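You operate a simulated robot arm through the tools that you are given. There is no shell and no other tool. Be economical: measure what you need, move in short steps, check, and stop when the job is done.

You run a simulated robot arm. Do the job below in one go: nothing can be reset, and whatever is moved stays where it is left.

Task
Stamp R on the orange pad in the marking jig.
Fine: one print; stamp back in its holder, tray out again.

The check looks at the end state, three seconds after you hand in, the way a careful person would. Anything else that was tipped, shoved, dropped, spilled or broken makes it a failure.

Robot
A 6-joint arm with a two-finger parallel gripper, fixed in place. Base frame: the origin is at the foot of the arm, x ahead of it, y to its left, z up; the work surface is at about z = 85. Lengths are in cm, angles in rad, forces in N, time in s.
With the tool pointing down near the work surface it reaches from about 36 to 76 cm from the base axis. Its first joint turns from -1.152 to 1.152 rad. Payload 2.45 kg.
Tool frame: the origin (TCP) lies between the finger pads and is the grasp point; the fingertips stand 2.4 cm ahead of it; z points along the fingers, y is the line along which they close. The gripper opens to 6.8 cm. The fingers are 1.7 cm wide and 1 cm thick; the gripper's body (4 by 7 cm) begins 4.1 cm behind the TCP.
Orientation is that of the tool frame in the base frame, as [roll, pitch, yaw] about the fixed x, y, z axes, in that order (R = Rz(yaw) Ry(pitch) Rx(roll)). With the fingers straight down and closing along the base's y, the tool's x points along the base's -x, its y along +y and its z along -z.

Tools
- The arm moves only by the tool jog_arm. Its argument "plan" is one flat list of numbers, 6 for each row, row after row: the shift along the tool's x, y, z in cm, then the turn, a rotation vector about the tool's x, y, z in rad. In form: [dx, dy, dz, ax, ay, az, dx, dy, dz, ax, ay, az, ...]. A call has 1 to 12 rows; each row shifts and turns the commanded pose from where the row before left it, along the tool's axes as they then stand. "grip" is the closure, from 0 (fully open) to 1 (shut), set as the call begins (left out, the last holds). Rows are played at 5 a second. More than 5 cm and 0.15 rad between two rows, or a gripper value outside its range, and nothing of the call is played. A pose out of reach is approached as far as the arm can. The call stops where the force on the tool passes 40 N (or 10 N more than at its start, if that is more) or the arm is blocked; 0.2 s more then pass. Each finger travels about 10.8 cm/s and halts on what it meets, pressing with about 31 N; the grip force reading is that of the motor and also rises with nothing between the fingers. The clock runs only during rows and for 0.2 s after the last one: add rows that do not move to give the fingers time. It gives the time, the measured TCP pose, the force on the tool (base axes), the opening and the grip force at its end, in the units of the frame above (readings bear some noise), with the torque about the TCP (base axes, N m) and any sound that the robot's microphone picked up, and new pictures: "show" is both (left out), scene, wrist or none.
- Cameras (640 x 400 px; columns grow to the right, rows downward): "scene" is fixed at [16.73, 41.1, 146.3]; the picture's right is [-0.78, -0.63, 0.00], its down [-0.36, 0.45, -0.82] and it looks along [0.51, -0.64, -0.58] (base axes); focal length 331 px, centre (320, 200). "wrist" rides on the gripper at [8.4, 1.1, -7.5] in the tool frame; the picture's right is [-0.13, 0.99, 0.00], its down [-0.60, -0.08, -0.79] and it looks along [-0.79, -0.10, 0.61] (tool axes); focal length 251 px, centre (320, 200). There is no depth. A picture from a camera that has moved, and an enlarged one, comes with that camera's place and axes in the base frame and with its lens.
- enlarge(camera, box): a new picture of the part [left, top, right, bottom] of that camera's present view, enlarged. It takes no simulated time.
- hand_in(): hands the job in; it is judged then, once.

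Work in short steps. Places have to be worked out from the pictures, the camera data and where the tool is seen: move nearer, look again, correct. Check each grasp and each placing, and mend what went wrong. You have 120 turns and 200 pictures in all, those below and enlarged ones among them. Open the gripper and draw the arm clear of the work before you hand the job in, unless the task says otherwise; then end with one line.

The tools are called as name(argument=value, ...) on one line, values as JSON. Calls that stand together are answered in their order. jog_arm: Moves the arm, as the interface text tells. Its arguments: {"type":"object","properties":{"plan":{"type":"array","items":{"type":"number"}},"grip":{"type":"number"},"show":{"type":"string","enum":["both","scene","wrist","none"]}},"required":["plan"]} The other tools are called the same way: enlarge (camera, box) takes an enlarged picture of a part of a camera's view; hand_in () hands the job in.

At the start:

```text
time_s: 0.0
tcp_pos: [50.1, -4.48, 125.07]
ee_rot: [3.141, 0.0, 3.141]
ft_force: [0.3, 0.1, 0.4]
moment: [-0.02, 0.0, 0.01]
gripper_width: 6.82
gripper_force: 0.1
```

scene: 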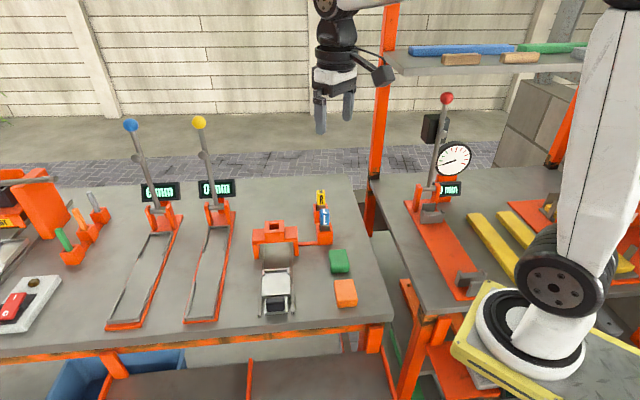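
wrist: 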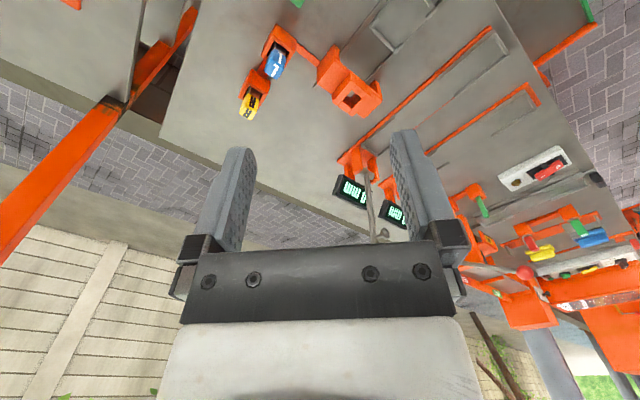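

I start by enlarging the area with the stamps, jig, tray and pads.

enlarge(camera="scene", box=[230, 170, 390, 330])

enlarge(camera="wrist", box=[220, 0, 420, 130])

```text
2.50 times, centred on (310, 250) of scene
camera zoom: at [16.73, 41.1, 146.3], right [-0.78, -0.63, 0.0], down [-0.36, 0.45, -0.82], along [0.51, -0.64, -0.58], focal length 827 px, centre (345, 75)
```

zoom: 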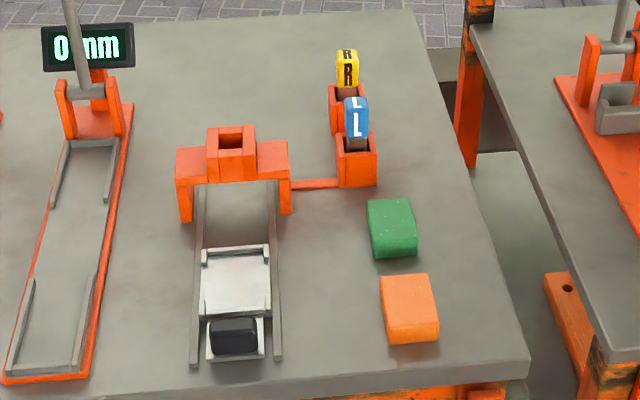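

```text
3.08 times, centred on (320, 65) of wrist
camera zoom: at [41.74, -3.37, 132.46], right [0.13, 0.99, 0.0], down [0.6, -0.08, 0.79], along [0.79, -0.1, -0.61], focal length 774 px, centre (320, 615)
```

zoom: 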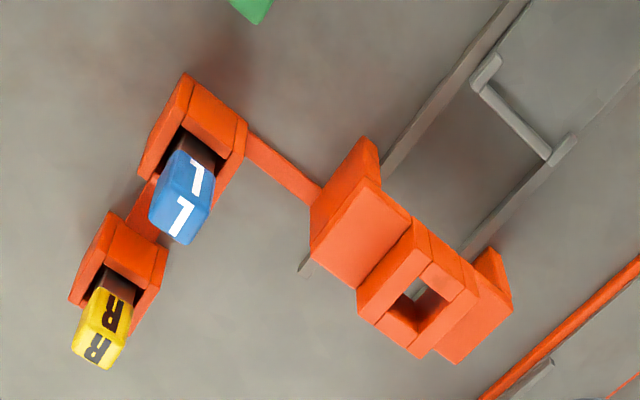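

The jig is a bridge with a guide chimney and a sliding tray with a dark handle. The R stamp is yellow and sits in the far holder, and the orange pad is at roughly (42.6,-1). The slide runs at about -45°, so I move nearer and yaw to line up with it.

jog_arm(plan=[1, 3.07, 3.25, 0, 0, 0, 1, 3.07, 3.25, 0, 0, 0, 1, 3.07, 3.25, 0, 0, 0, 1, 3.07, 3.25, 0, 0, 0, 0, 0, 0, 0, 0, 0.131, 0, 0, 0, 0, 0, 0.131, 0, 0, 0, 0, 0, 0.131, 0, 0, 0, 0, 0, 0.131, 0, 0, 0, 0, 0, 0.131, 0, 0, 0, 0, 0, 0.131, 0, 0, 0, 0, 0, 0], grip=0)

```text
time_s: 2.4
tcp_pos: [46.16, 7.72, 112.06]
ee_rot: [-3.141, 0.001, 2.353]
ft_force: [0.5, -0.5, 0.3]
moment: [0.0, 0.0, -0.01]
gripper_width: 6.8
gripper_force: 0.1
camera wrist: at [41.0, 14.47, 119.44], right [0.79, 0.61, 0.0], down [0.37, -0.48, 0.79], along [0.48, -0.63, -0.61], focal length 251 px, centre (320, 200)
```

scene: 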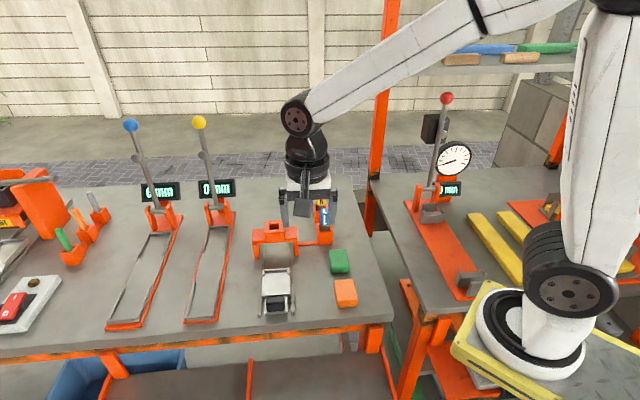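
wrist: 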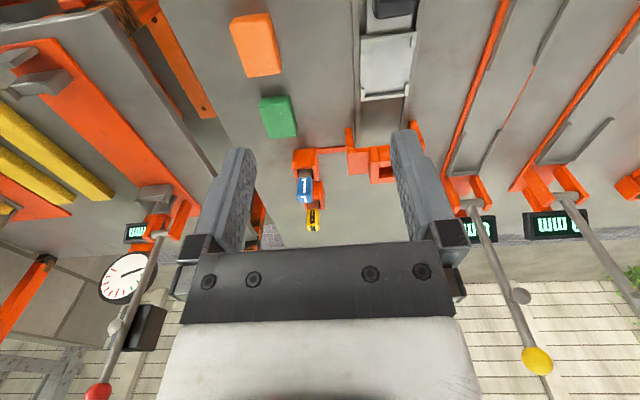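

enlarge(camera="wrist", box=[220, 0, 440, 137])

enlarge(camera="wrist", box=[270, 120, 400, 240])

```text
2.91 times, centred on (330, 68) of wrist
camera zoom: at [41.0, 14.47, 119.44], right [0.79, 0.61, 0.0], down [0.37, -0.48, 0.79], along [0.48, -0.63, -0.61], focal length 731 px, centre (291, 582)
```

zoom: 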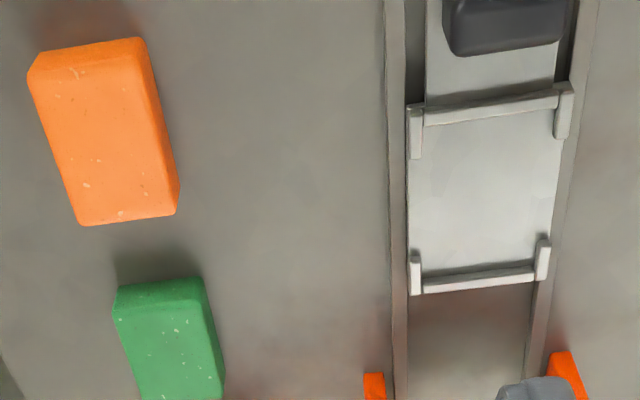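

```text
3.33 times, centred on (335, 180) of wrist
camera zoom: at [41.0, 14.47, 119.44], right [0.79, 0.61, 0.0], down [0.37, -0.48, 0.79], along [0.48, -0.63, -0.61], focal length 838 px, centre (270, 267)
```

zoom: 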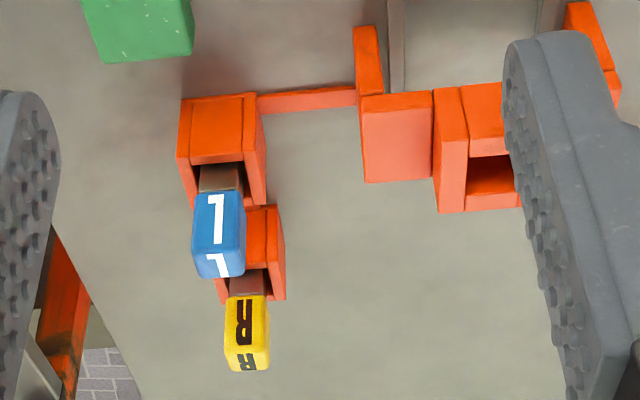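

Orange pad: top centre near (42.5,0), about 5.5×4.25 cm, long side parallel to the slide, so it matches the tray pocket without turning. I move above it for a closer look.

jog_arm(plan=[-0.72, -2.01, 3.5, 0, 0, 0, -0.72, -2.01, 3.5, 0, 0, 0, -0.72, -2.01, 3.5, 0, 0, 0, -0.72, -2.01, 3.5, 0, 0, 0, 0, 0, 0, 0, 0, 0])

```text
time_s: 3.6
tcp_pos: [42.75, 0.1, 97.99]
ee_rot: [3.141, -0.001, 2.358]
ft_force: [0.5, -0.2, -0.2]
moment: [-0.01, 0.0, 0.03]
gripper_width: 6.82
gripper_force: 0.0
camera wrist: at [37.66, 6.89, 105.48], right [0.79, 0.61, 0.0], down [0.37, -0.48, 0.79], along [0.48, -0.63, -0.61], focal length 251 px, centre (320, 200)
```

scene: 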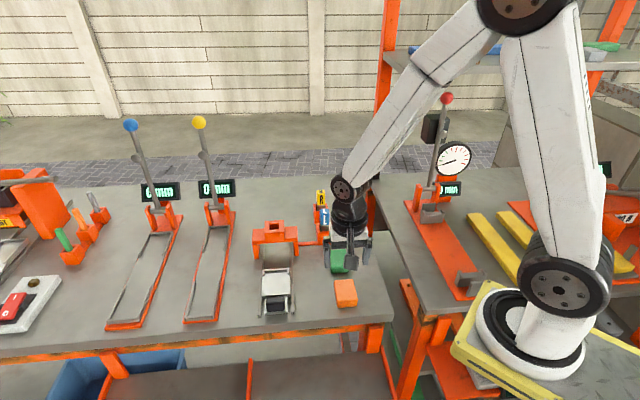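
wrist: 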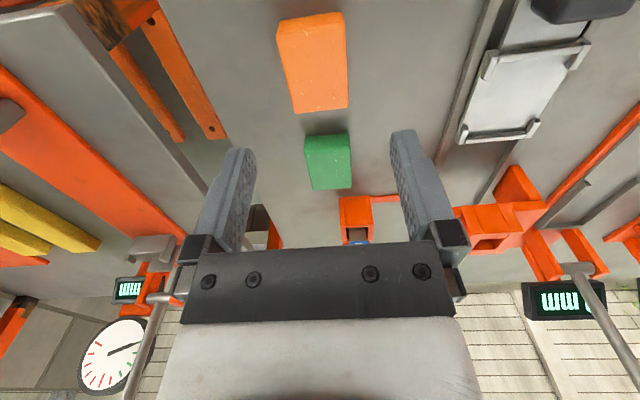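

enlarge(camera="wrist", box=[250, 0, 410, 130])

enlarge(camera="wrist", box=[430, 0, 640, 150])

```text
3.08 times, centred on (330, 65) of wrist
camera zoom: at [37.66, 6.89, 105.48], right [0.79, 0.61, 0.0], down [0.37, -0.48, 0.79], along [0.48, -0.63, -0.61], focal length 774 px, centre (289, 615)
```

zoom: 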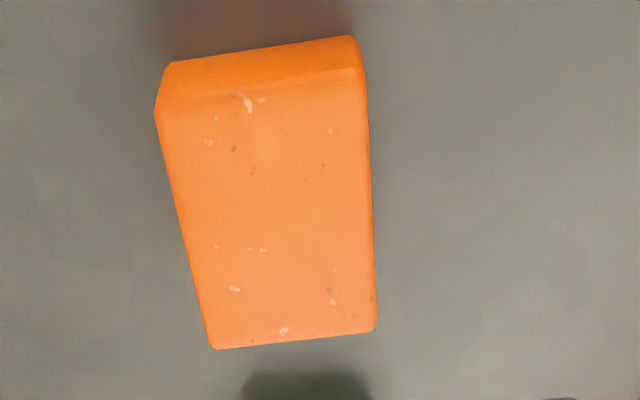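

```text
2.67 times, centred on (535, 75) of wrist
camera zoom: at [37.66, 6.89, 105.48], right [0.79, 0.61, 0.0], down [0.37, -0.48, 0.79], along [0.48, -0.63, -0.61], focal length 670 px, centre (-253, 533)
```

zoom: 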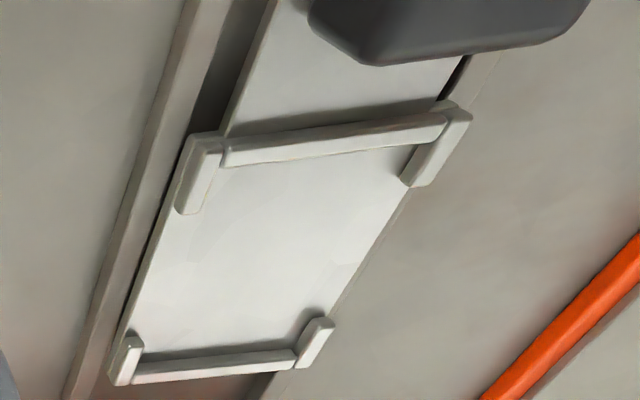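

Pad top at z≈87.6, offset (-0.35,-0.24) in the tool frame and square to the tool. I go down to TCP z≈88.4 and close.

jog_arm(plan=[-0.35, -0.24, 3, 0, 0, 0, 0, 0, 3.5, 0, 0, 0, 0, 0, 3.1, 0, 0, 0, 0, 0, 0, 0, 0, 0])

jog_arm(plan=[0, 0, 0, 0, 0, 0, 0, 0, 0, 0, 0, 0, 0, 0, 0, 0, 0, 0], grip=1)

```text
time_s: 4.6
tcp_pos: [42.47, -0.28, 88.64]
ee_rot: [3.141, -0.002, 2.356]
ft_force: [0.9, 0.8, 0.2]
moment: [0.01, 0.0, 0.05]
gripper_width: 6.78
gripper_force: 0.0
camera wrist: at [37.38, 6.43, 95.95], right [0.79, 0.61, 0.0], down [0.37, -0.48, 0.79], along [0.48, -0.63, -0.61], focal length 251 px, centre (320, 200)
```

scene: 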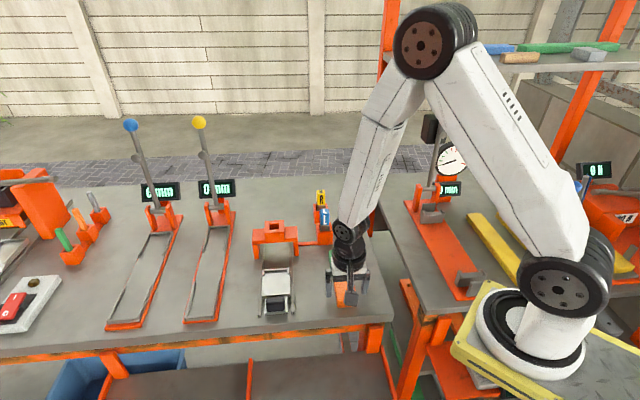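
wrist: 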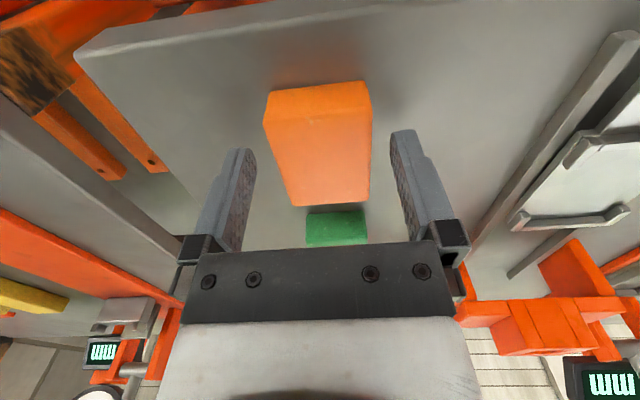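

```text
time_s: 5.4
tcp_pos: [42.45, -0.39, 88.57]
ee_rot: [3.141, 0.001, 2.357]
ft_force: [0.2, 0.1, -0.5]
moment: [0.01, -0.02, 0.02]
gripper_width: 4.38
gripper_force: 31.6
camera wrist: at [37.37, 6.43, 95.98], right [0.79, 0.61, 0.0], down [0.37, -0.48, 0.79], along [0.48, -0.63, -0.61], focal length 251 px, centre (320, 200)
```

scene: 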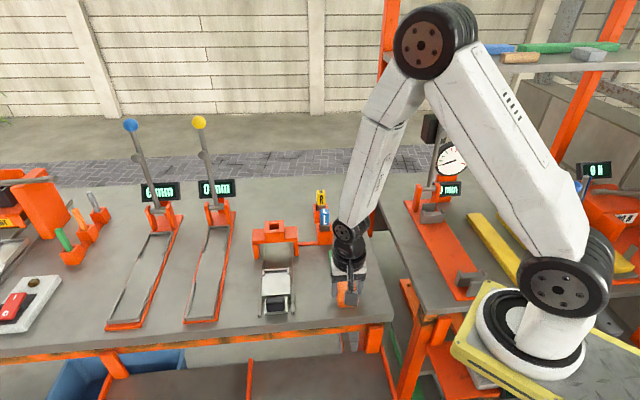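
wrist: 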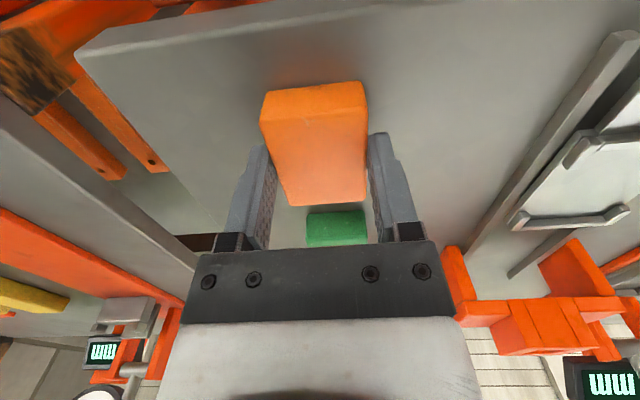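

Grasp holds (4.38 cm wide, 31 N). The pocket centre works out near (57.2,7.55), and the pad centre sits 0.25 ahead of the TCP. I lift and traverse to hover over the tray.

jog_arm(plan=[0, 0, -3, 0, 0, 0, 0, 0, -4, 0, 0, 0, -1.15, 4, 0, 0, 0, 0, -1.15, 4, 0, 0, 0, 0, -1.15, 4, 0, 0, 0, 0, -1.15, 4, 0, 0, 0, 0, 0, 0, 0, 0, 0, 0, 0, 0, 0, 0, 0, 0])

enlarge(camera="wrist", box=[220, 60, 440, 240])

enlarge(camera="scene", box=[230, 220, 350, 330])

```text
time_s: 7.2
tcp_pos: [57.03, 7.86, 94.7]
ee_rot: [-3.141, 0.0, 2.354]
ft_force: [-1.2, 0.1, -0.6]
moment: [-0.01, -0.02, -0.01]
gripper_width: 4.38
gripper_force: 31.2
camera wrist: at [51.97, 14.51, 102.27], right [0.79, 0.61, 0.0], down [0.37, -0.48, 0.79], along [0.48, -0.63, -0.61], focal length 251 px, centre (320, 200)
```

scene: 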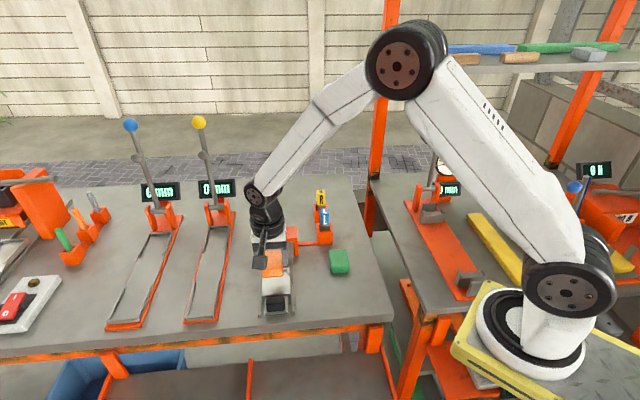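
wrist: 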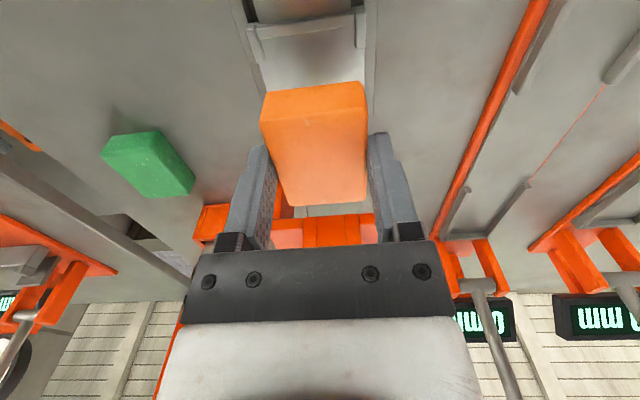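

```text
2.22 times, centred on (330, 150) of wrist
camera zoom: at [51.97, 14.51, 102.27], right [0.79, 0.61, 0.0], down [0.37, -0.48, 0.79], along [0.48, -0.63, -0.61], focal length 559 px, centre (298, 311)
```

zoom: 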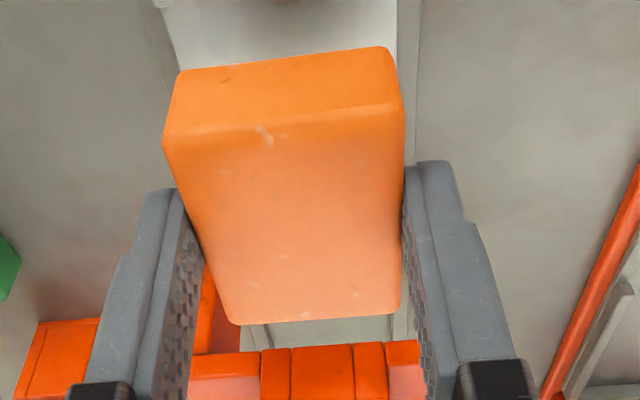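

```text
3.64 times, centred on (290, 275) of scene
camera zoom: at [16.73, 41.1, 146.3], right [-0.78, -0.63, 0.0], down [-0.36, 0.45, -0.82], along [0.51, -0.64, -0.58], focal length 1202 px, centre (429, -73)
```

zoom: 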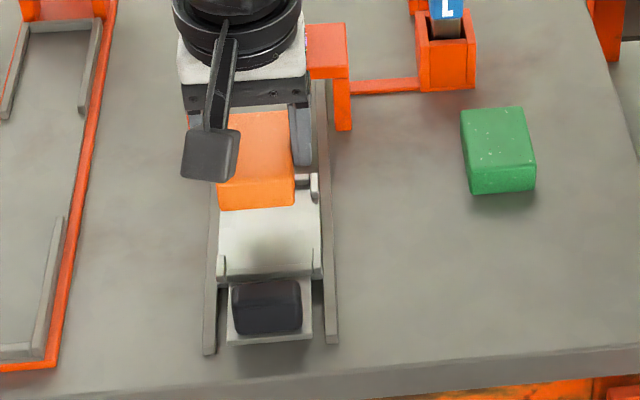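

enlarge(camera="wrist", box=[220, 0, 400, 100])

```text
3.56 times, centred on (310, 50) of wrist
camera zoom: at [51.97, 14.51, 102.27], right [0.79, 0.61, 0.0], down [0.37, -0.48, 0.79], along [0.48, -0.63, -0.61], focal length 894 px, centre (356, 733)
```

zoom: 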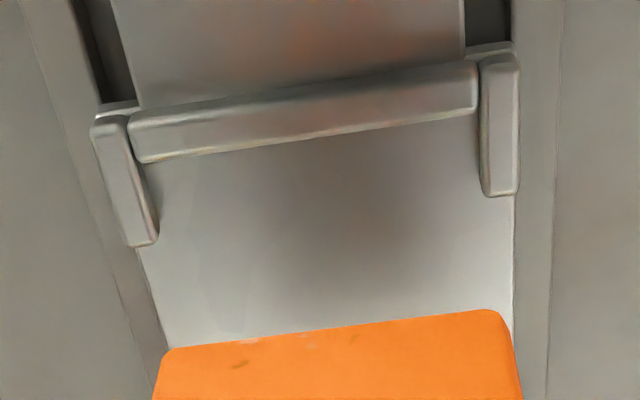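

Pad is over the pocket, but the measured pocket centre is off by about x +0.2, y -0.28 in the tool frame. I correct, go partly down, and check.

jog_arm(plan=[0.2, -0.28, 0, 0, 0, 0, 0, 0, 2, 0, 0, 0, 0, 0, 1, 0, 0, 0, 0, 0, 0, 0, 0, 0, 0, 0, 0, 0, 0, 0], show="wrist")

enlarge(camera="wrist", box=[220, 0, 420, 220])

enlarge(camera="scene", box=[240, 230, 330, 320])

```text
time_s: 8.4
tcp_pos: [56.57, 7.77, 92.06]
ee_rot: [-3.141, -0.001, 2.356]
ft_force: [-0.4, 0.1, -0.2]
moment: [0.04, 0.02, -0.02]
gripper_width: 4.38
gripper_force: 30.8
camera wrist: at [51.46, 14.5, 99.54], right [0.79, 0.61, 0.0], down [0.37, -0.48, 0.79], along [0.48, -0.63, -0.61], focal length 251 px, centre (320, 200)
```

wrist: 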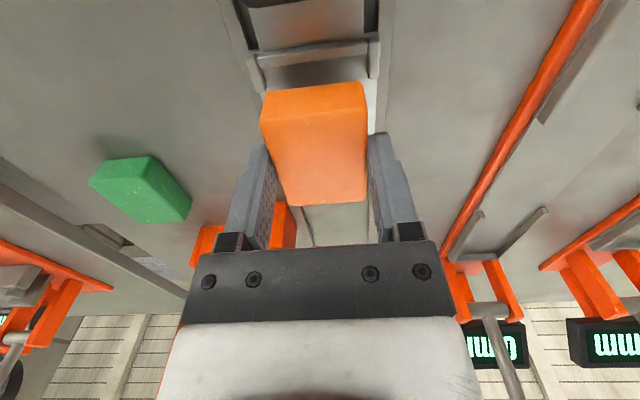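

```text
1.82 times, centred on (320, 110) of wrist
camera zoom: at [51.46, 14.5, 99.54], right [0.79, 0.61, 0.0], down [0.37, -0.48, 0.79], along [0.48, -0.63, -0.61], focal length 457 px, centre (320, 364)
```

zoom: 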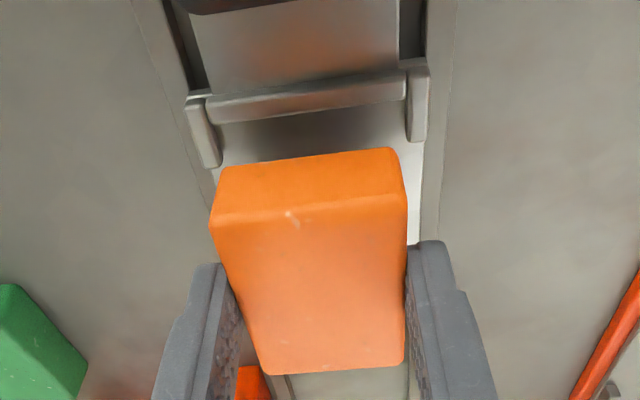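

```text
4.44 times, centred on (285, 275) of scene
camera zoom: at [16.73, 41.1, 146.3], right [-0.78, -0.63, 0.0], down [-0.36, 0.45, -0.82], along [0.51, -0.64, -0.58], focal length 1470 px, centre (476, -133)
```

zoom: 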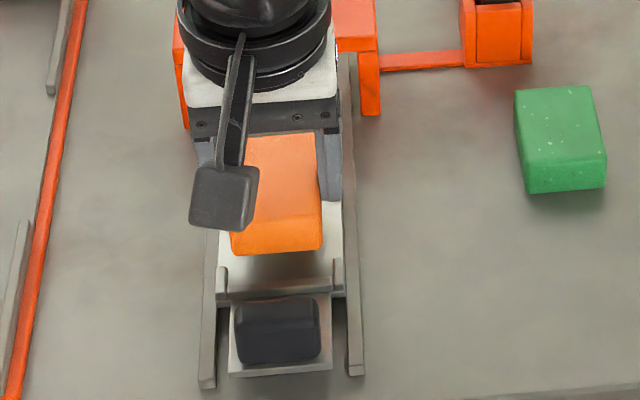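

Alignment is good, with about 0.5 cm clearance all around. I lower further in small steps and watch the force.

jog_arm(plan=[0, 0, 0.8, 0, 0, 0, 0, 0, 0.8, 0, 0, 0, 0, 0, 0, 0, 0, 0], show="wrist")

enlarge(camera="wrist", box=[220, 0, 420, 220])

```text
time_s: 9.2
tcp_pos: [56.59, 7.78, 90.68]
ee_rot: [3.14, 0.001, 2.356]
ft_force: [0.0, 0.3, -0.7]
moment: [0.01, -0.01, 0.01]
gripper_width: 4.41
gripper_force: 31.3
camera wrist: at [51.53, 14.43, 98.16], right [0.79, 0.61, 0.0], down [0.37, -0.48, 0.79], along [0.48, -0.63, -0.61], focal length 251 px, centre (320, 200)
```

wrist: 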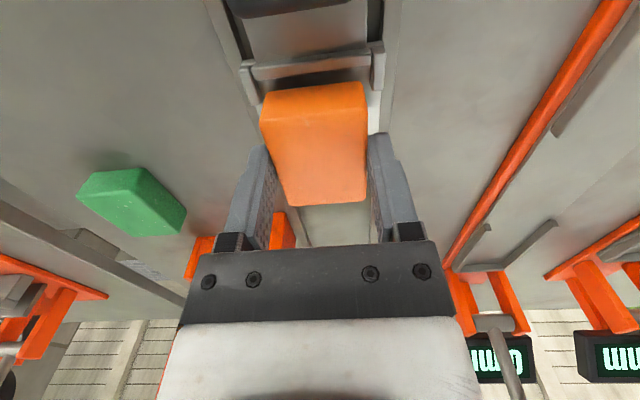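

```text
1.82 times, centred on (320, 110) of wrist
camera zoom: at [51.53, 14.43, 98.16], right [0.79, 0.61, 0.0], down [0.37, -0.48, 0.79], along [0.48, -0.63, -0.61], focal length 457 px, centre (320, 364)
```

zoom: 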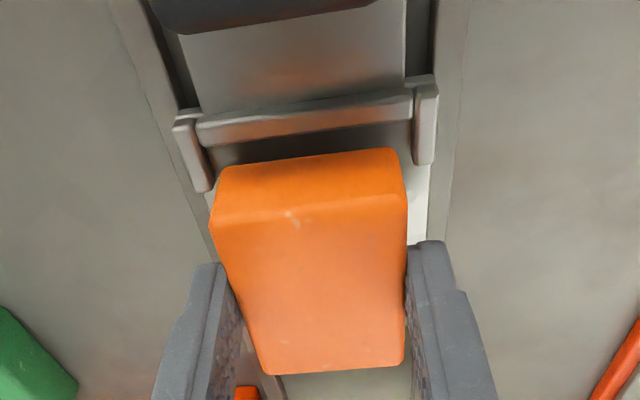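

jog_arm(plan=[0, 0, 0.3, 0, 0, 0, 0, 0, 0.3, 0, 0, 0, 0, 0, 0, 0, 0, 0], show="none")

```text
time_s: 10.0
tcp_pos: [56.74, 7.59, 90.16]
ee_rot: [-3.141, 0.0, 2.355]
ft_force: [-1.3, -0.2, -0.4]
moment: [0.03, -0.01, 0.01]
gripper_width: 4.4
gripper_force: 30.7
```

jog_arm(plan=[0, 0, 0.2, 0, 0, 0, 0, 0, 0.2, 0, 0, 0, 0, 0, 0, 0, 0, 0], show="none")

```text
time_s: 10.8
tcp_pos: [56.78, 7.71, 89.93]
ee_rot: [3.141, 0.001, 2.357]
ft_force: [-5.4, -6.7, 25.7]
moment: [-0.17, 0.23, -0.04]
gripper_width: 4.39
gripper_force: 30.6
```

Contact at pad bottom ≈86.35, about the floor height, with some sideways force. I look before releasing.

jog_arm(plan=[0, 0, -0.1, 0, 0, 0, 0, 0, 0, 0, 0, 0], show="wrist")

enlarge(camera="wrist", box=[230, 20, 410, 220])

enlarge(camera="scene", box=[240, 230, 330, 320])

```text
time_s: 11.4
tcp_pos: [56.62, 7.68, 89.97]
ee_rot: [3.14, 0.003, 2.356]
ft_force: [-2.4, -4.0, 24.2]
moment: [-0.15, 0.04, -0.01]
gripper_width: 4.4
gripper_force: 31.5
camera wrist: at [51.59, 14.42, 97.33], right [0.79, 0.61, 0.0], down [0.37, -0.48, 0.79], along [0.48, -0.63, -0.61], focal length 251 px, centre (320, 200)
```

wrist: 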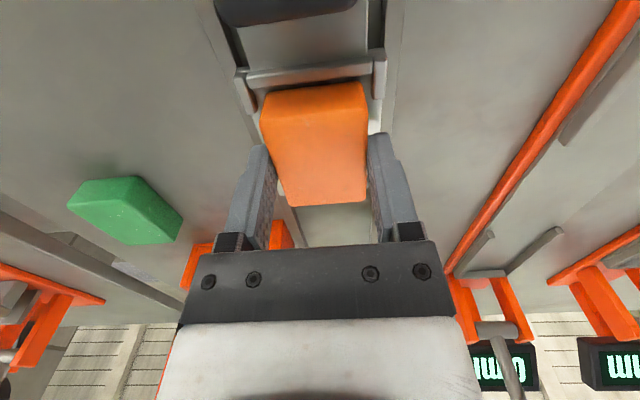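

```text
2.00 times, centred on (320, 120) of wrist
camera zoom: at [51.59, 14.42, 97.33], right [0.79, 0.61, 0.0], down [0.37, -0.48, 0.79], along [0.48, -0.63, -0.61], focal length 503 px, centre (320, 360)
```

zoom: 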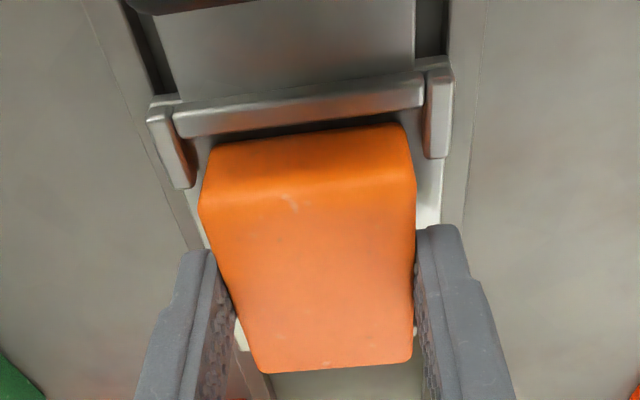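

```text
4.44 times, centred on (285, 275) of scene
camera zoom: at [16.67, 41.08, 146.32], right [-0.78, -0.63, 0.0], down [-0.36, 0.45, -0.82], along [0.51, -0.64, -0.58], focal length 1470 px, centre (476, -133)
```

zoom: 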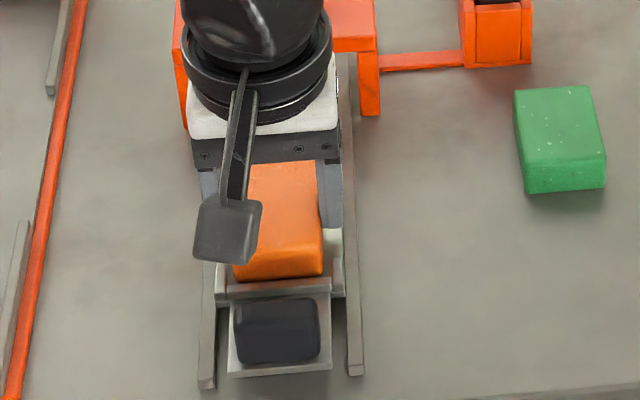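

The pad sits inside the four stubs and the bars. I release gently with a partial opening and see how it lies.

jog_arm(plan=[0, 0, 0, 0, 0, 0, 0, 0, 0, 0, 0, 0, 0, 0, -3, 0, 0, 0, 0, 0, -4, 0, 0, 0, 0, 0, 0, 0, 0, 0], grip=0.2)

enlarge(camera="wrist", box=[220, 0, 420, 180])

```text
time_s: 12.6
tcp_pos: [56.61, 7.68, 97.08]
ee_rot: [-3.141, 0.001, 2.356]
ft_force: [-0.6, 0.0, -0.1]
moment: [0.01, -0.01, -0.02]
gripper_width: 5.46
gripper_force: 0.0
camera wrist: at [51.63, 14.5, 104.52], right [0.79, 0.61, 0.0], down [0.37, -0.48, 0.79], along [0.48, -0.63, -0.61], focal length 251 px, centre (320, 200)
```

scene: 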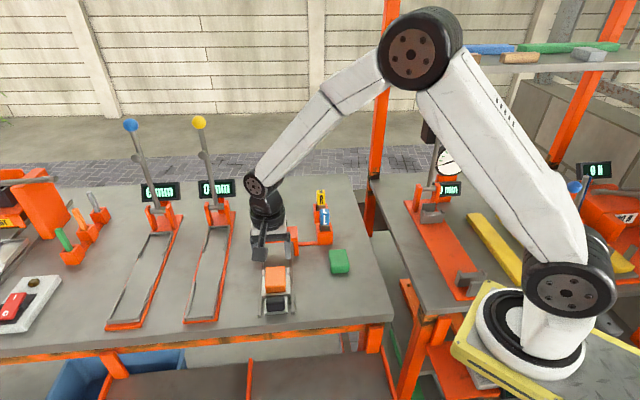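
wrist: 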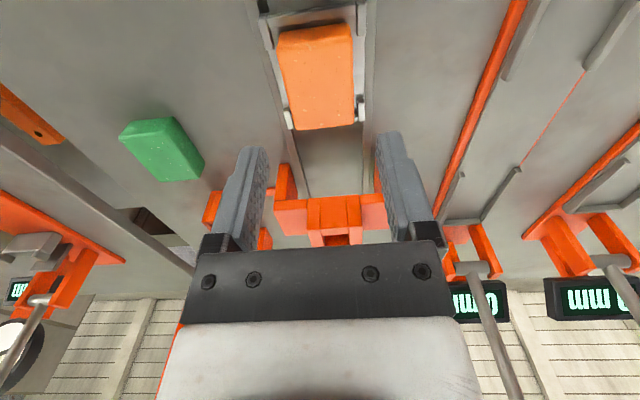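

```text
2.22 times, centred on (320, 90) of wrist
camera zoom: at [51.63, 14.5, 104.52], right [0.79, 0.61, 0.0], down [0.37, -0.48, 0.79], along [0.48, -0.63, -0.61], focal length 559 px, centre (320, 444)
```

zoom: 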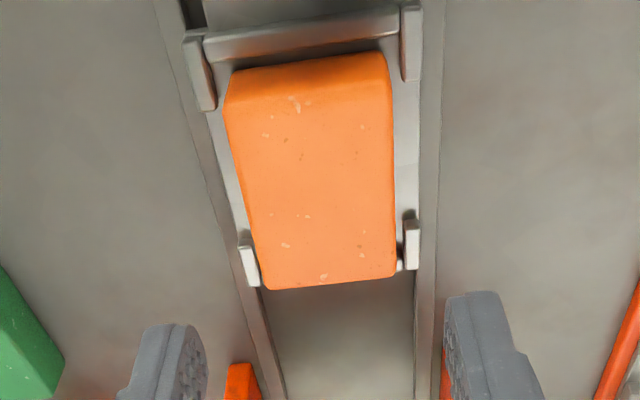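

The pad lies flat inside the pocket. Next I move back over the tray's dark handle to see it.

jog_arm(plan=[3.3, 0, -1, 0, 0, 0, 3.3, 0, 0, 0, 0, 0, 0, 0, 0, 0, 0, 0], grip=0)

enlarge(camera="wrist", box=[220, 0, 420, 180])

enlarge(camera="scene", box=[240, 230, 330, 320])

```text
time_s: 13.4
tcp_pos: [52.23, 12.47, 97.95]
ee_rot: [3.141, 0.001, 2.358]
ft_force: [0.4, 0.0, -0.7]
moment: [-0.02, 0.02, 0.01]
gripper_width: 6.79
gripper_force: 0.0
camera wrist: at [47.03, 19.18, 105.48], right [0.79, 0.61, 0.0], down [0.37, -0.48, 0.79], along [0.48, -0.63, -0.61], focal length 251 px, centre (320, 200)
```

scene: 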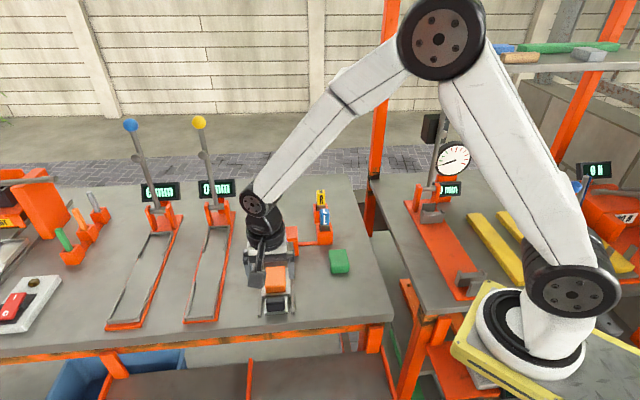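
wrist: 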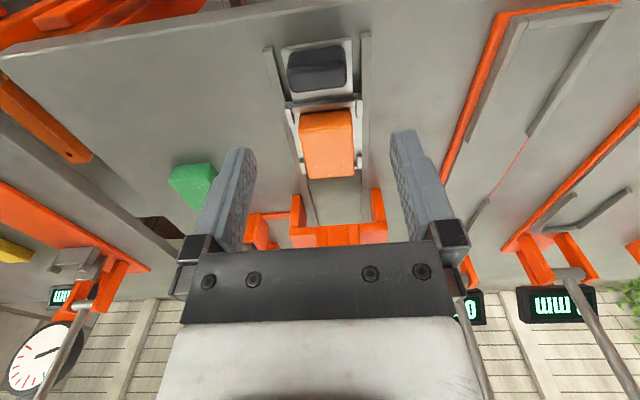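

```text
2.22 times, centred on (320, 90) of wrist
camera zoom: at [47.03, 19.18, 105.48], right [0.79, 0.61, 0.0], down [0.37, -0.48, 0.79], along [0.48, -0.63, -0.61], focal length 559 px, centre (320, 444)
```

zoom: 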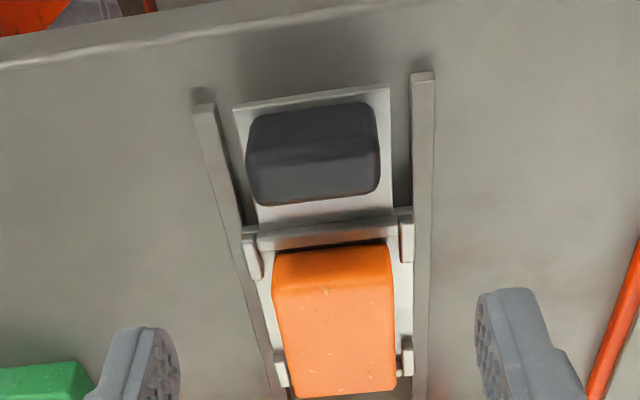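

```text
4.44 times, centred on (285, 275) of scene
camera zoom: at [16.72, 41.1, 146.3], right [-0.78, -0.63, 0.0], down [-0.36, 0.45, -0.82], along [0.51, -0.64, -0.58], focal length 1470 px, centre (476, -133)
```

zoom: 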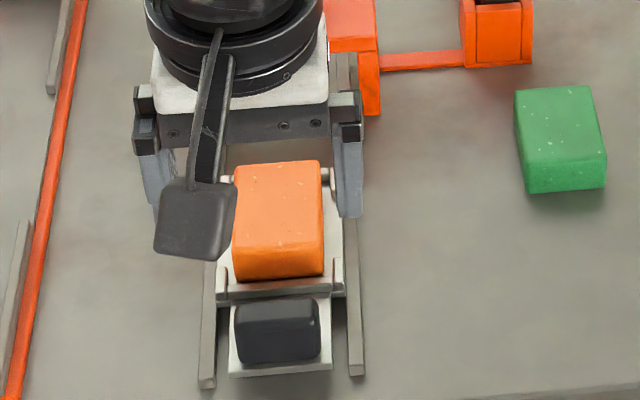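

Handle centre is right under the TCP, about 3.9 wide (y) × 1.6, top z≈88.8. I descend to TCP z≈89.9, keeping the tips above the rails, and grip it.

jog_arm(plan=[0, 0, 4, 0, 0, 0, 0, 0, 3, 0, 0, 0, 0, 0, 1, 0, 0, 0, 0, 0, 0, 0, 0, 0], grip=0.15, show="wrist")

```text
time_s: 14.4
tcp_pos: [52.06, 12.4, 89.89]
ee_rot: [3.141, 0.0, 2.356]
ft_force: [-0.5, 0.1, 0.5]
moment: [-0.01, 0.04, 0.01]
gripper_width: 5.78
gripper_force: 0.0
camera wrist: at [47.01, 19.18, 97.27], right [0.79, 0.61, 0.0], down [0.37, -0.48, 0.79], along [0.48, -0.63, -0.61], focal length 251 px, centre (320, 200)
```

wrist: 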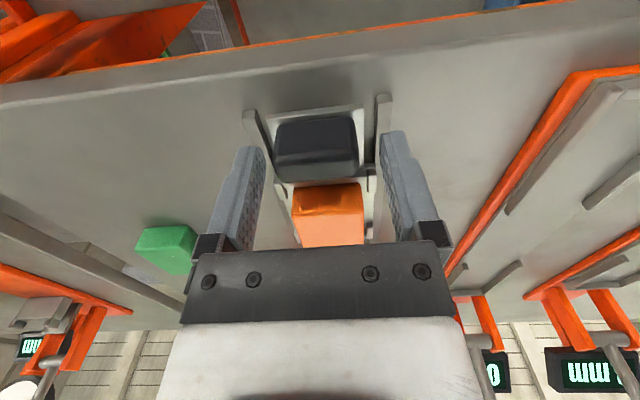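

jog_arm(plan=[0, 0, 0, 0, 0, 0, 0, 0, 0, 0, 0, 0, 0, 0, 0, 0, 0, 0], grip=1, show="none")

```text
time_s: 15.2
tcp_pos: [52.01, 12.37, 89.81]
ee_rot: [-3.138, -0.001, 2.356]
ft_force: [-7.9, -10.6, 1.2]
moment: [-0.14, 0.01, 0.1]
gripper_width: 3.98
gripper_force: 44.9
```

Handle gripped (3.98 cm). I relax the sideways load slightly and push the tray in by 8 cm first.

jog_arm(plan=[0, -0.12, 0, 0, 0, 0, -1.5, 0, 0, 0, 0, 0, -2, 0, 0, 0, 0, 0, -2, 0, 0, 0, 0, 0, -2, 0, 0, 0, 0, 0, 0, 0, 0, 0, 0, 0])

enlarge(camera="scene", box=[230, 200, 330, 300])

```text
time_s: 16.6
tcp_pos: [57.37, 6.94, 89.75]
ee_rot: [3.138, 0.001, 2.356]
ft_force: [16.6, 16.9, -26.2]
moment: [0.12, 0.09, -0.25]
gripper_width: 3.97
gripper_force: 44.9
camera wrist: at [52.26, 13.67, 97.26], right [0.79, 0.61, 0.0], down [0.37, -0.48, 0.79], along [0.49, -0.63, -0.61], focal length 251 px, centre (320, 200)
```

scene: 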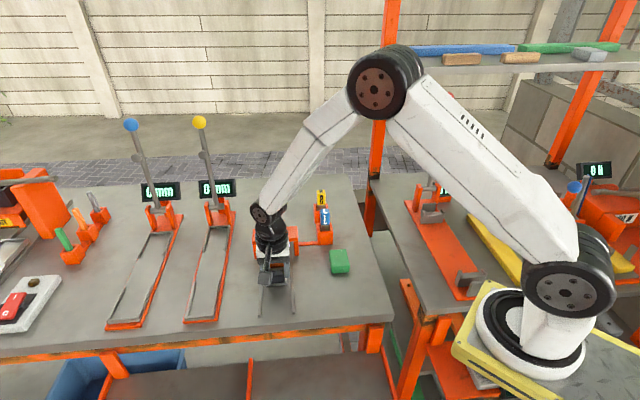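
wrist: 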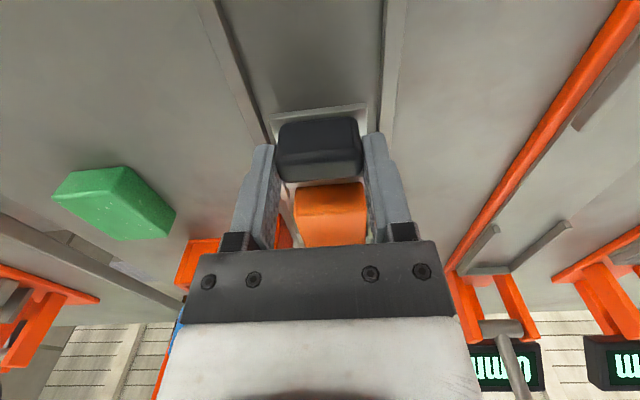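

```text
4.00 times, centred on (280, 250) of scene
camera zoom: at [16.82, 41.15, 146.28], right [-0.78, -0.63, 0.0], down [-0.36, 0.45, -0.82], along [0.51, -0.64, -0.58], focal length 1323 px, centre (480, 0)
```

zoom: 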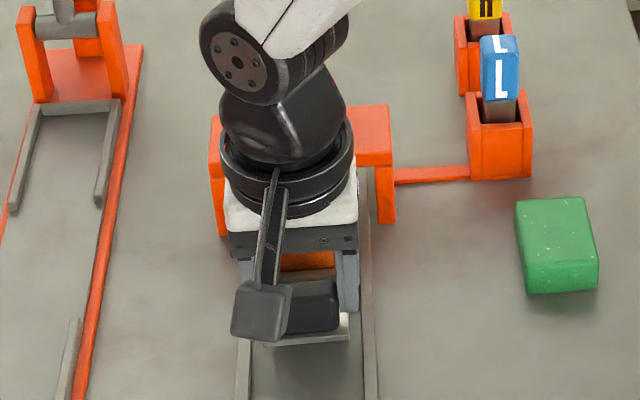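

The tray slid 7.6 cm. Side load and pull-down have built up because my path isn't quite parallel to the rails, so I relax those and continue.

jog_arm(plan=[0, 0.15, 0.1, 0, 0, 0, 0, 0, 0, 0, 0, 0], show="none")

jog_arm(plan=[-1, 0.02, 0, 0, 0, 0, -1, 0.02, 0, 0, 0, 0, 0, 0, 0, 0, 0, 0], show="none")

```text
time_s: 17.2
tcp_pos: [57.44, 6.99, 89.78]
ee_rot: [3.141, 0.003, 2.356]
ft_force: [0.9, -0.4, 1.7]
moment: [-0.98, -0.86, 0.21]
gripper_width: 3.97
gripper_force: 45.3
```

```text
time_s: 18.0
tcp_pos: [58.91, 5.37, 89.81]
ee_rot: [3.141, -0.001, 2.353]
ft_force: [-13.2, -14.3, 33.7]
moment: [-0.23, 0.27, 0.22]
gripper_width: 4.0
gripper_force: 44.9
```

jog_arm(plan=[0, -0.06, -0.06, 0, 0, 0, 0, 0, 0, 0, 0, 0], show="none")

jog_arm(plan=[-0.5, 0, 0, 0, 0, 0, -0.5, 0, 0, 0, 0, 0, 0, 0, 0, 0, 0, 0])

enlarge(camera="scene", box=[230, 200, 330, 300])

```text
time_s: 18.6
tcp_pos: [58.94, 5.55, 89.79]
ee_rot: [3.141, 0.0, 2.354]
ft_force: [-12.2, -11.6, 25.7]
moment: [-0.28, 0.03, -0.15]
gripper_width: 3.97
gripper_force: 45.0
```

```text
time_s: 19.4
tcp_pos: [59.51, 4.83, 89.73]
ee_rot: [-3.141, 0.0, 2.357]
ft_force: [-8.6, -7.6, 10.8]
moment: [-0.23, -0.05, -0.01]
gripper_width: 3.96
gripper_force: 45.1
camera wrist: at [54.47, 11.52, 97.21], right [0.79, 0.61, 0.0], down [0.37, -0.48, 0.79], along [0.48, -0.63, -0.61], focal length 251 px, centre (320, 200)
```

scene: 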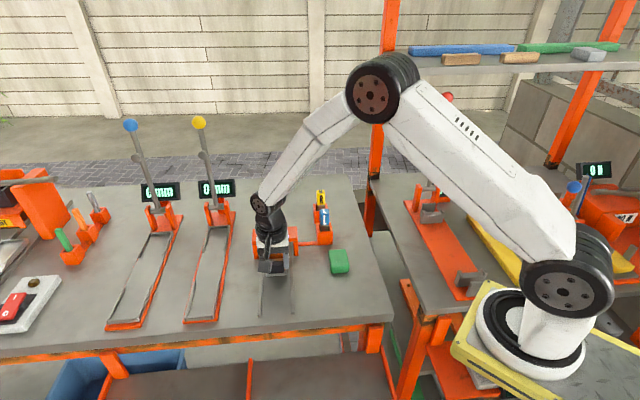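
wrist: 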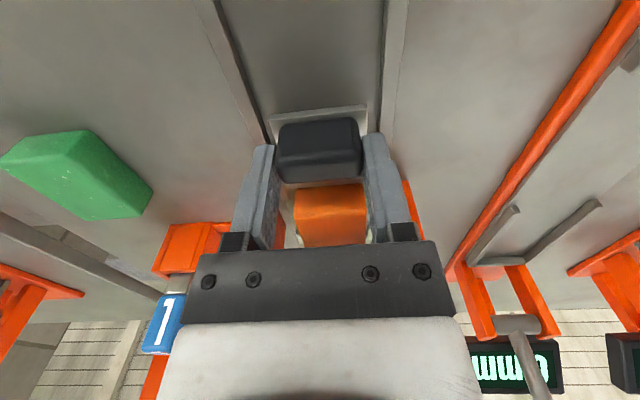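

```text
4.00 times, centred on (280, 250) of scene
camera zoom: at [16.68, 41.08, 146.32], right [-0.78, -0.63, 0.0], down [-0.36, 0.45, -0.82], along [0.51, -0.64, -0.58], focal length 1323 px, centre (480, 0)
```

zoom: 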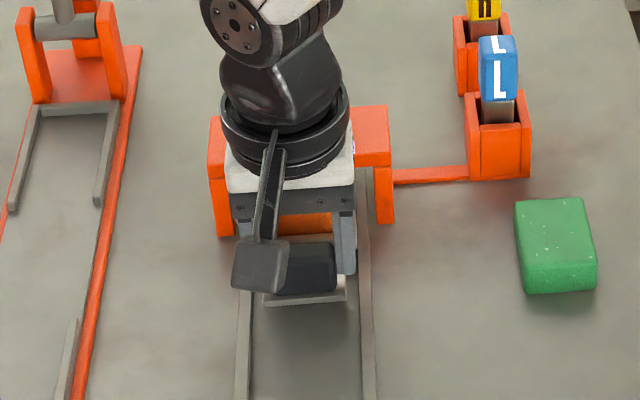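

Travelled 10.6 cm so far. I continue in half-centimetre steps, looking for the end stop.

jog_arm(plan=[-0.5, 0, 0, 0, 0, 0, -0.5, 0, 0, 0, 0, 0, 0, 0, 0, 0, 0, 0], show="none")

jog_arm(plan=[-0.5, 0, 0, 0, 0, 0, -0.5, 0, 0, 0, 0, 0, 0, 0, 0, 0, 0, 0], show="wrist")

```text
time_s: 20.2
tcp_pos: [60.4, 4.22, 89.72]
ee_rot: [-3.14, -0.001, 2.355]
ft_force: [-3.9, -5.6, -11.5]
moment: [-0.47, -1.01, -0.09]
gripper_width: 3.97
gripper_force: 45.2
```

```text
time_s: 21.0
tcp_pos: [60.76, 3.57, 89.66]
ee_rot: [-3.136, -0.005, 2.356]
ft_force: [-25.7, 22.1, 3.6]
moment: [0.58, 0.05, 0.0]
gripper_width: 4.0
gripper_force: 44.7
camera wrist: at [55.7, 10.32, 97.2], right [0.79, 0.61, -0.01], down [0.38, -0.48, 0.79], along [0.48, -0.63, -0.61], focal length 251 px, centre (320, 200)
```

wrist: 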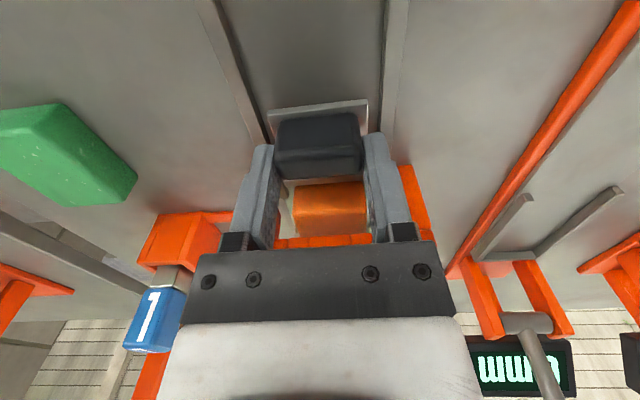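

Resistance of 34 N along the slide after 12.4 cm, so the end stop is reached, matching the estimate. I relieve the load, release and rise.

jog_arm(plan=[0.25, 0, 0, 0, 0, 0, 0, 0, 0, 0, 0, 0], show="none")

jog_arm(plan=[0, 0, 0, 0, 0, 0, 0, 0, 0, 0, 0, 0, 0, 0, -3, 0, 0, 0, 0, 0, -4, 0, 0, 0, 2, 0, -4, 0, 0, 0, 2, 0, -2, 0, 0, 0, 0, 0, 0, 0, 0, 0], grip=0.2)

enlarge(camera="wrist", box=[240, 20, 400, 220])

enlarge(camera="scene", box=[230, 170, 350, 290])

```text
time_s: 21.6
tcp_pos: [60.83, 3.58, 89.67]
ee_rot: [3.141, 0.0, 2.355]
ft_force: [-6.6, 15.3, -13.5]
moment: [0.63, 0.63, 0.04]
gripper_width: 3.98
gripper_force: 45.6
```

```text
time_s: 23.2
tcp_pos: [57.5, 6.52, 102.97]
ee_rot: [3.141, 0.0, 2.355]
ft_force: [0.1, -0.7, -0.9]
moment: [0.0, 0.02, 0.0]
gripper_width: 5.44
gripper_force: 0.1
camera wrist: at [52.52, 13.28, 110.32], right [0.79, 0.61, 0.0], down [0.37, -0.48, 0.79], along [0.48, -0.63, -0.61], focal length 251 px, centre (320, 200)
```

scene: 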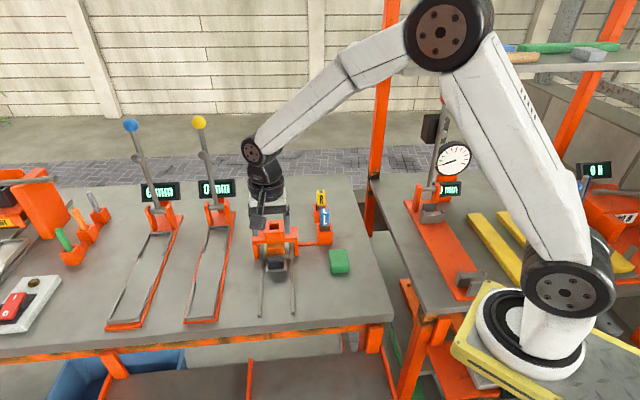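
wrist: 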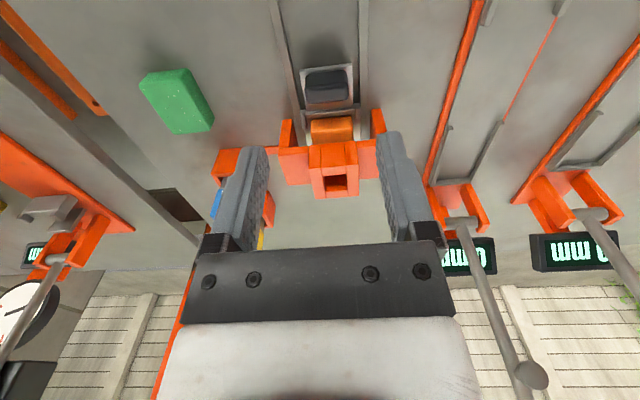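

```text
2.00 times, centred on (320, 120) of wrist
camera zoom: at [52.52, 13.28, 110.32], right [0.79, 0.61, 0.0], down [0.37, -0.48, 0.79], along [0.48, -0.63, -0.61], focal length 503 px, centre (320, 360)
```

zoom: 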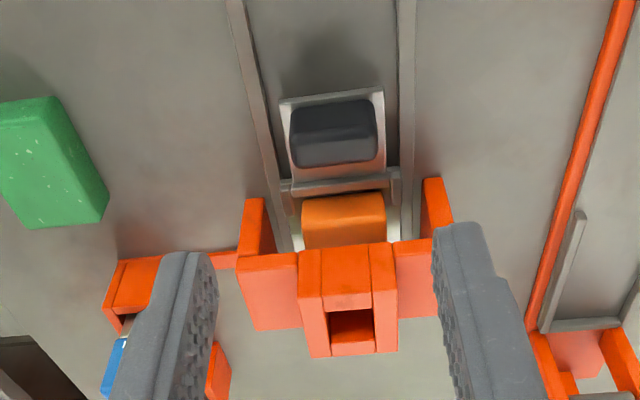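

```text
3.33 times, centred on (290, 230) of scene
camera zoom: at [16.72, 41.1, 146.3], right [-0.78, -0.63, 0.0], down [-0.36, 0.45, -0.82], along [0.51, -0.64, -0.58], focal length 1102 px, centre (420, 100)
```

zoom: 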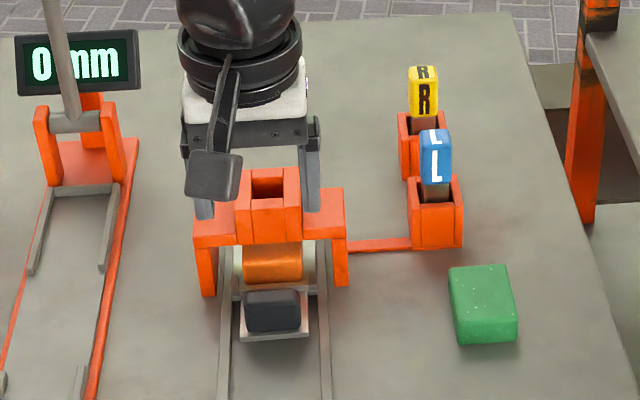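

The tray is at the stop under the bridge. Next I look at the stamps and the chimney from above, so I rise first and move over the holders.

jog_arm(plan=[0, 0, -4, 0, 0, 0, 0, 0, -3, 0, 0, 0, -2, -3, 0, 0, 0, 0, -2, -3, 0, 0, 0, 0, -2, -3, 0, 0, 0, 0, -2, -3, 0, 0, 0, 0, -2, 0, 0, 0, 0, 0, 0, 0, 0, 0, 0, 0], grip=0, show="wrist")

enlarge(camera="wrist", box=[250, 0, 480, 190])

```text
time_s: 25.0
tcp_pos: [56.46, -9.19, 109.91]
ee_rot: [-3.141, -0.001, 2.356]
ft_force: [0.4, -1.0, 0.6]
moment: [0.03, -0.01, -0.01]
gripper_width: 6.81
gripper_force: 0.1
camera wrist: at [51.31, -2.45, 117.32], right [0.79, 0.61, 0.0], down [0.37, -0.48, 0.79], along [0.48, -0.63, -0.61], focal length 251 px, centre (320, 200)
```

wrist: 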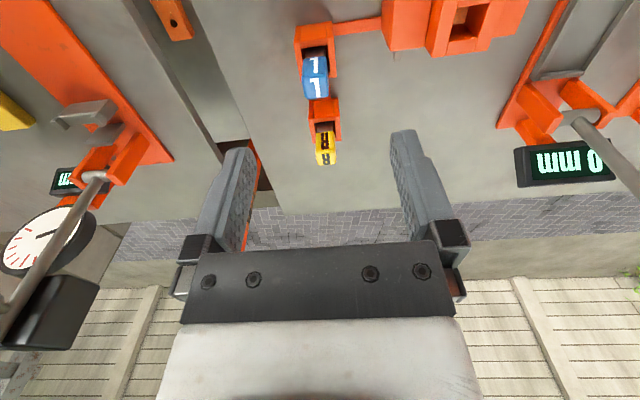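

```text
2.11 times, centred on (365, 95) of wrist
camera zoom: at [51.31, -2.45, 117.32], right [0.79, 0.61, 0.0], down [0.37, -0.48, 0.79], along [0.48, -0.63, -0.61], focal length 529 px, centre (225, 421)
```

zoom: 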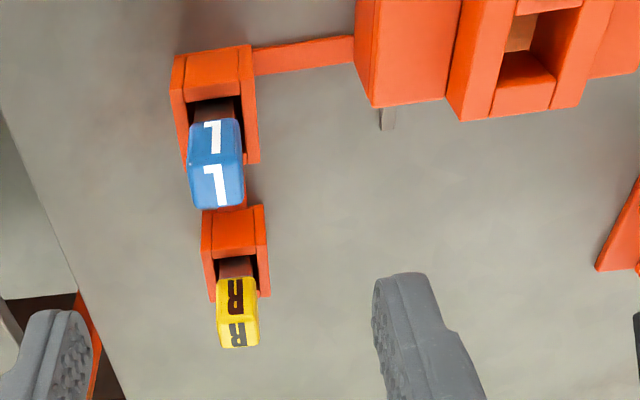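

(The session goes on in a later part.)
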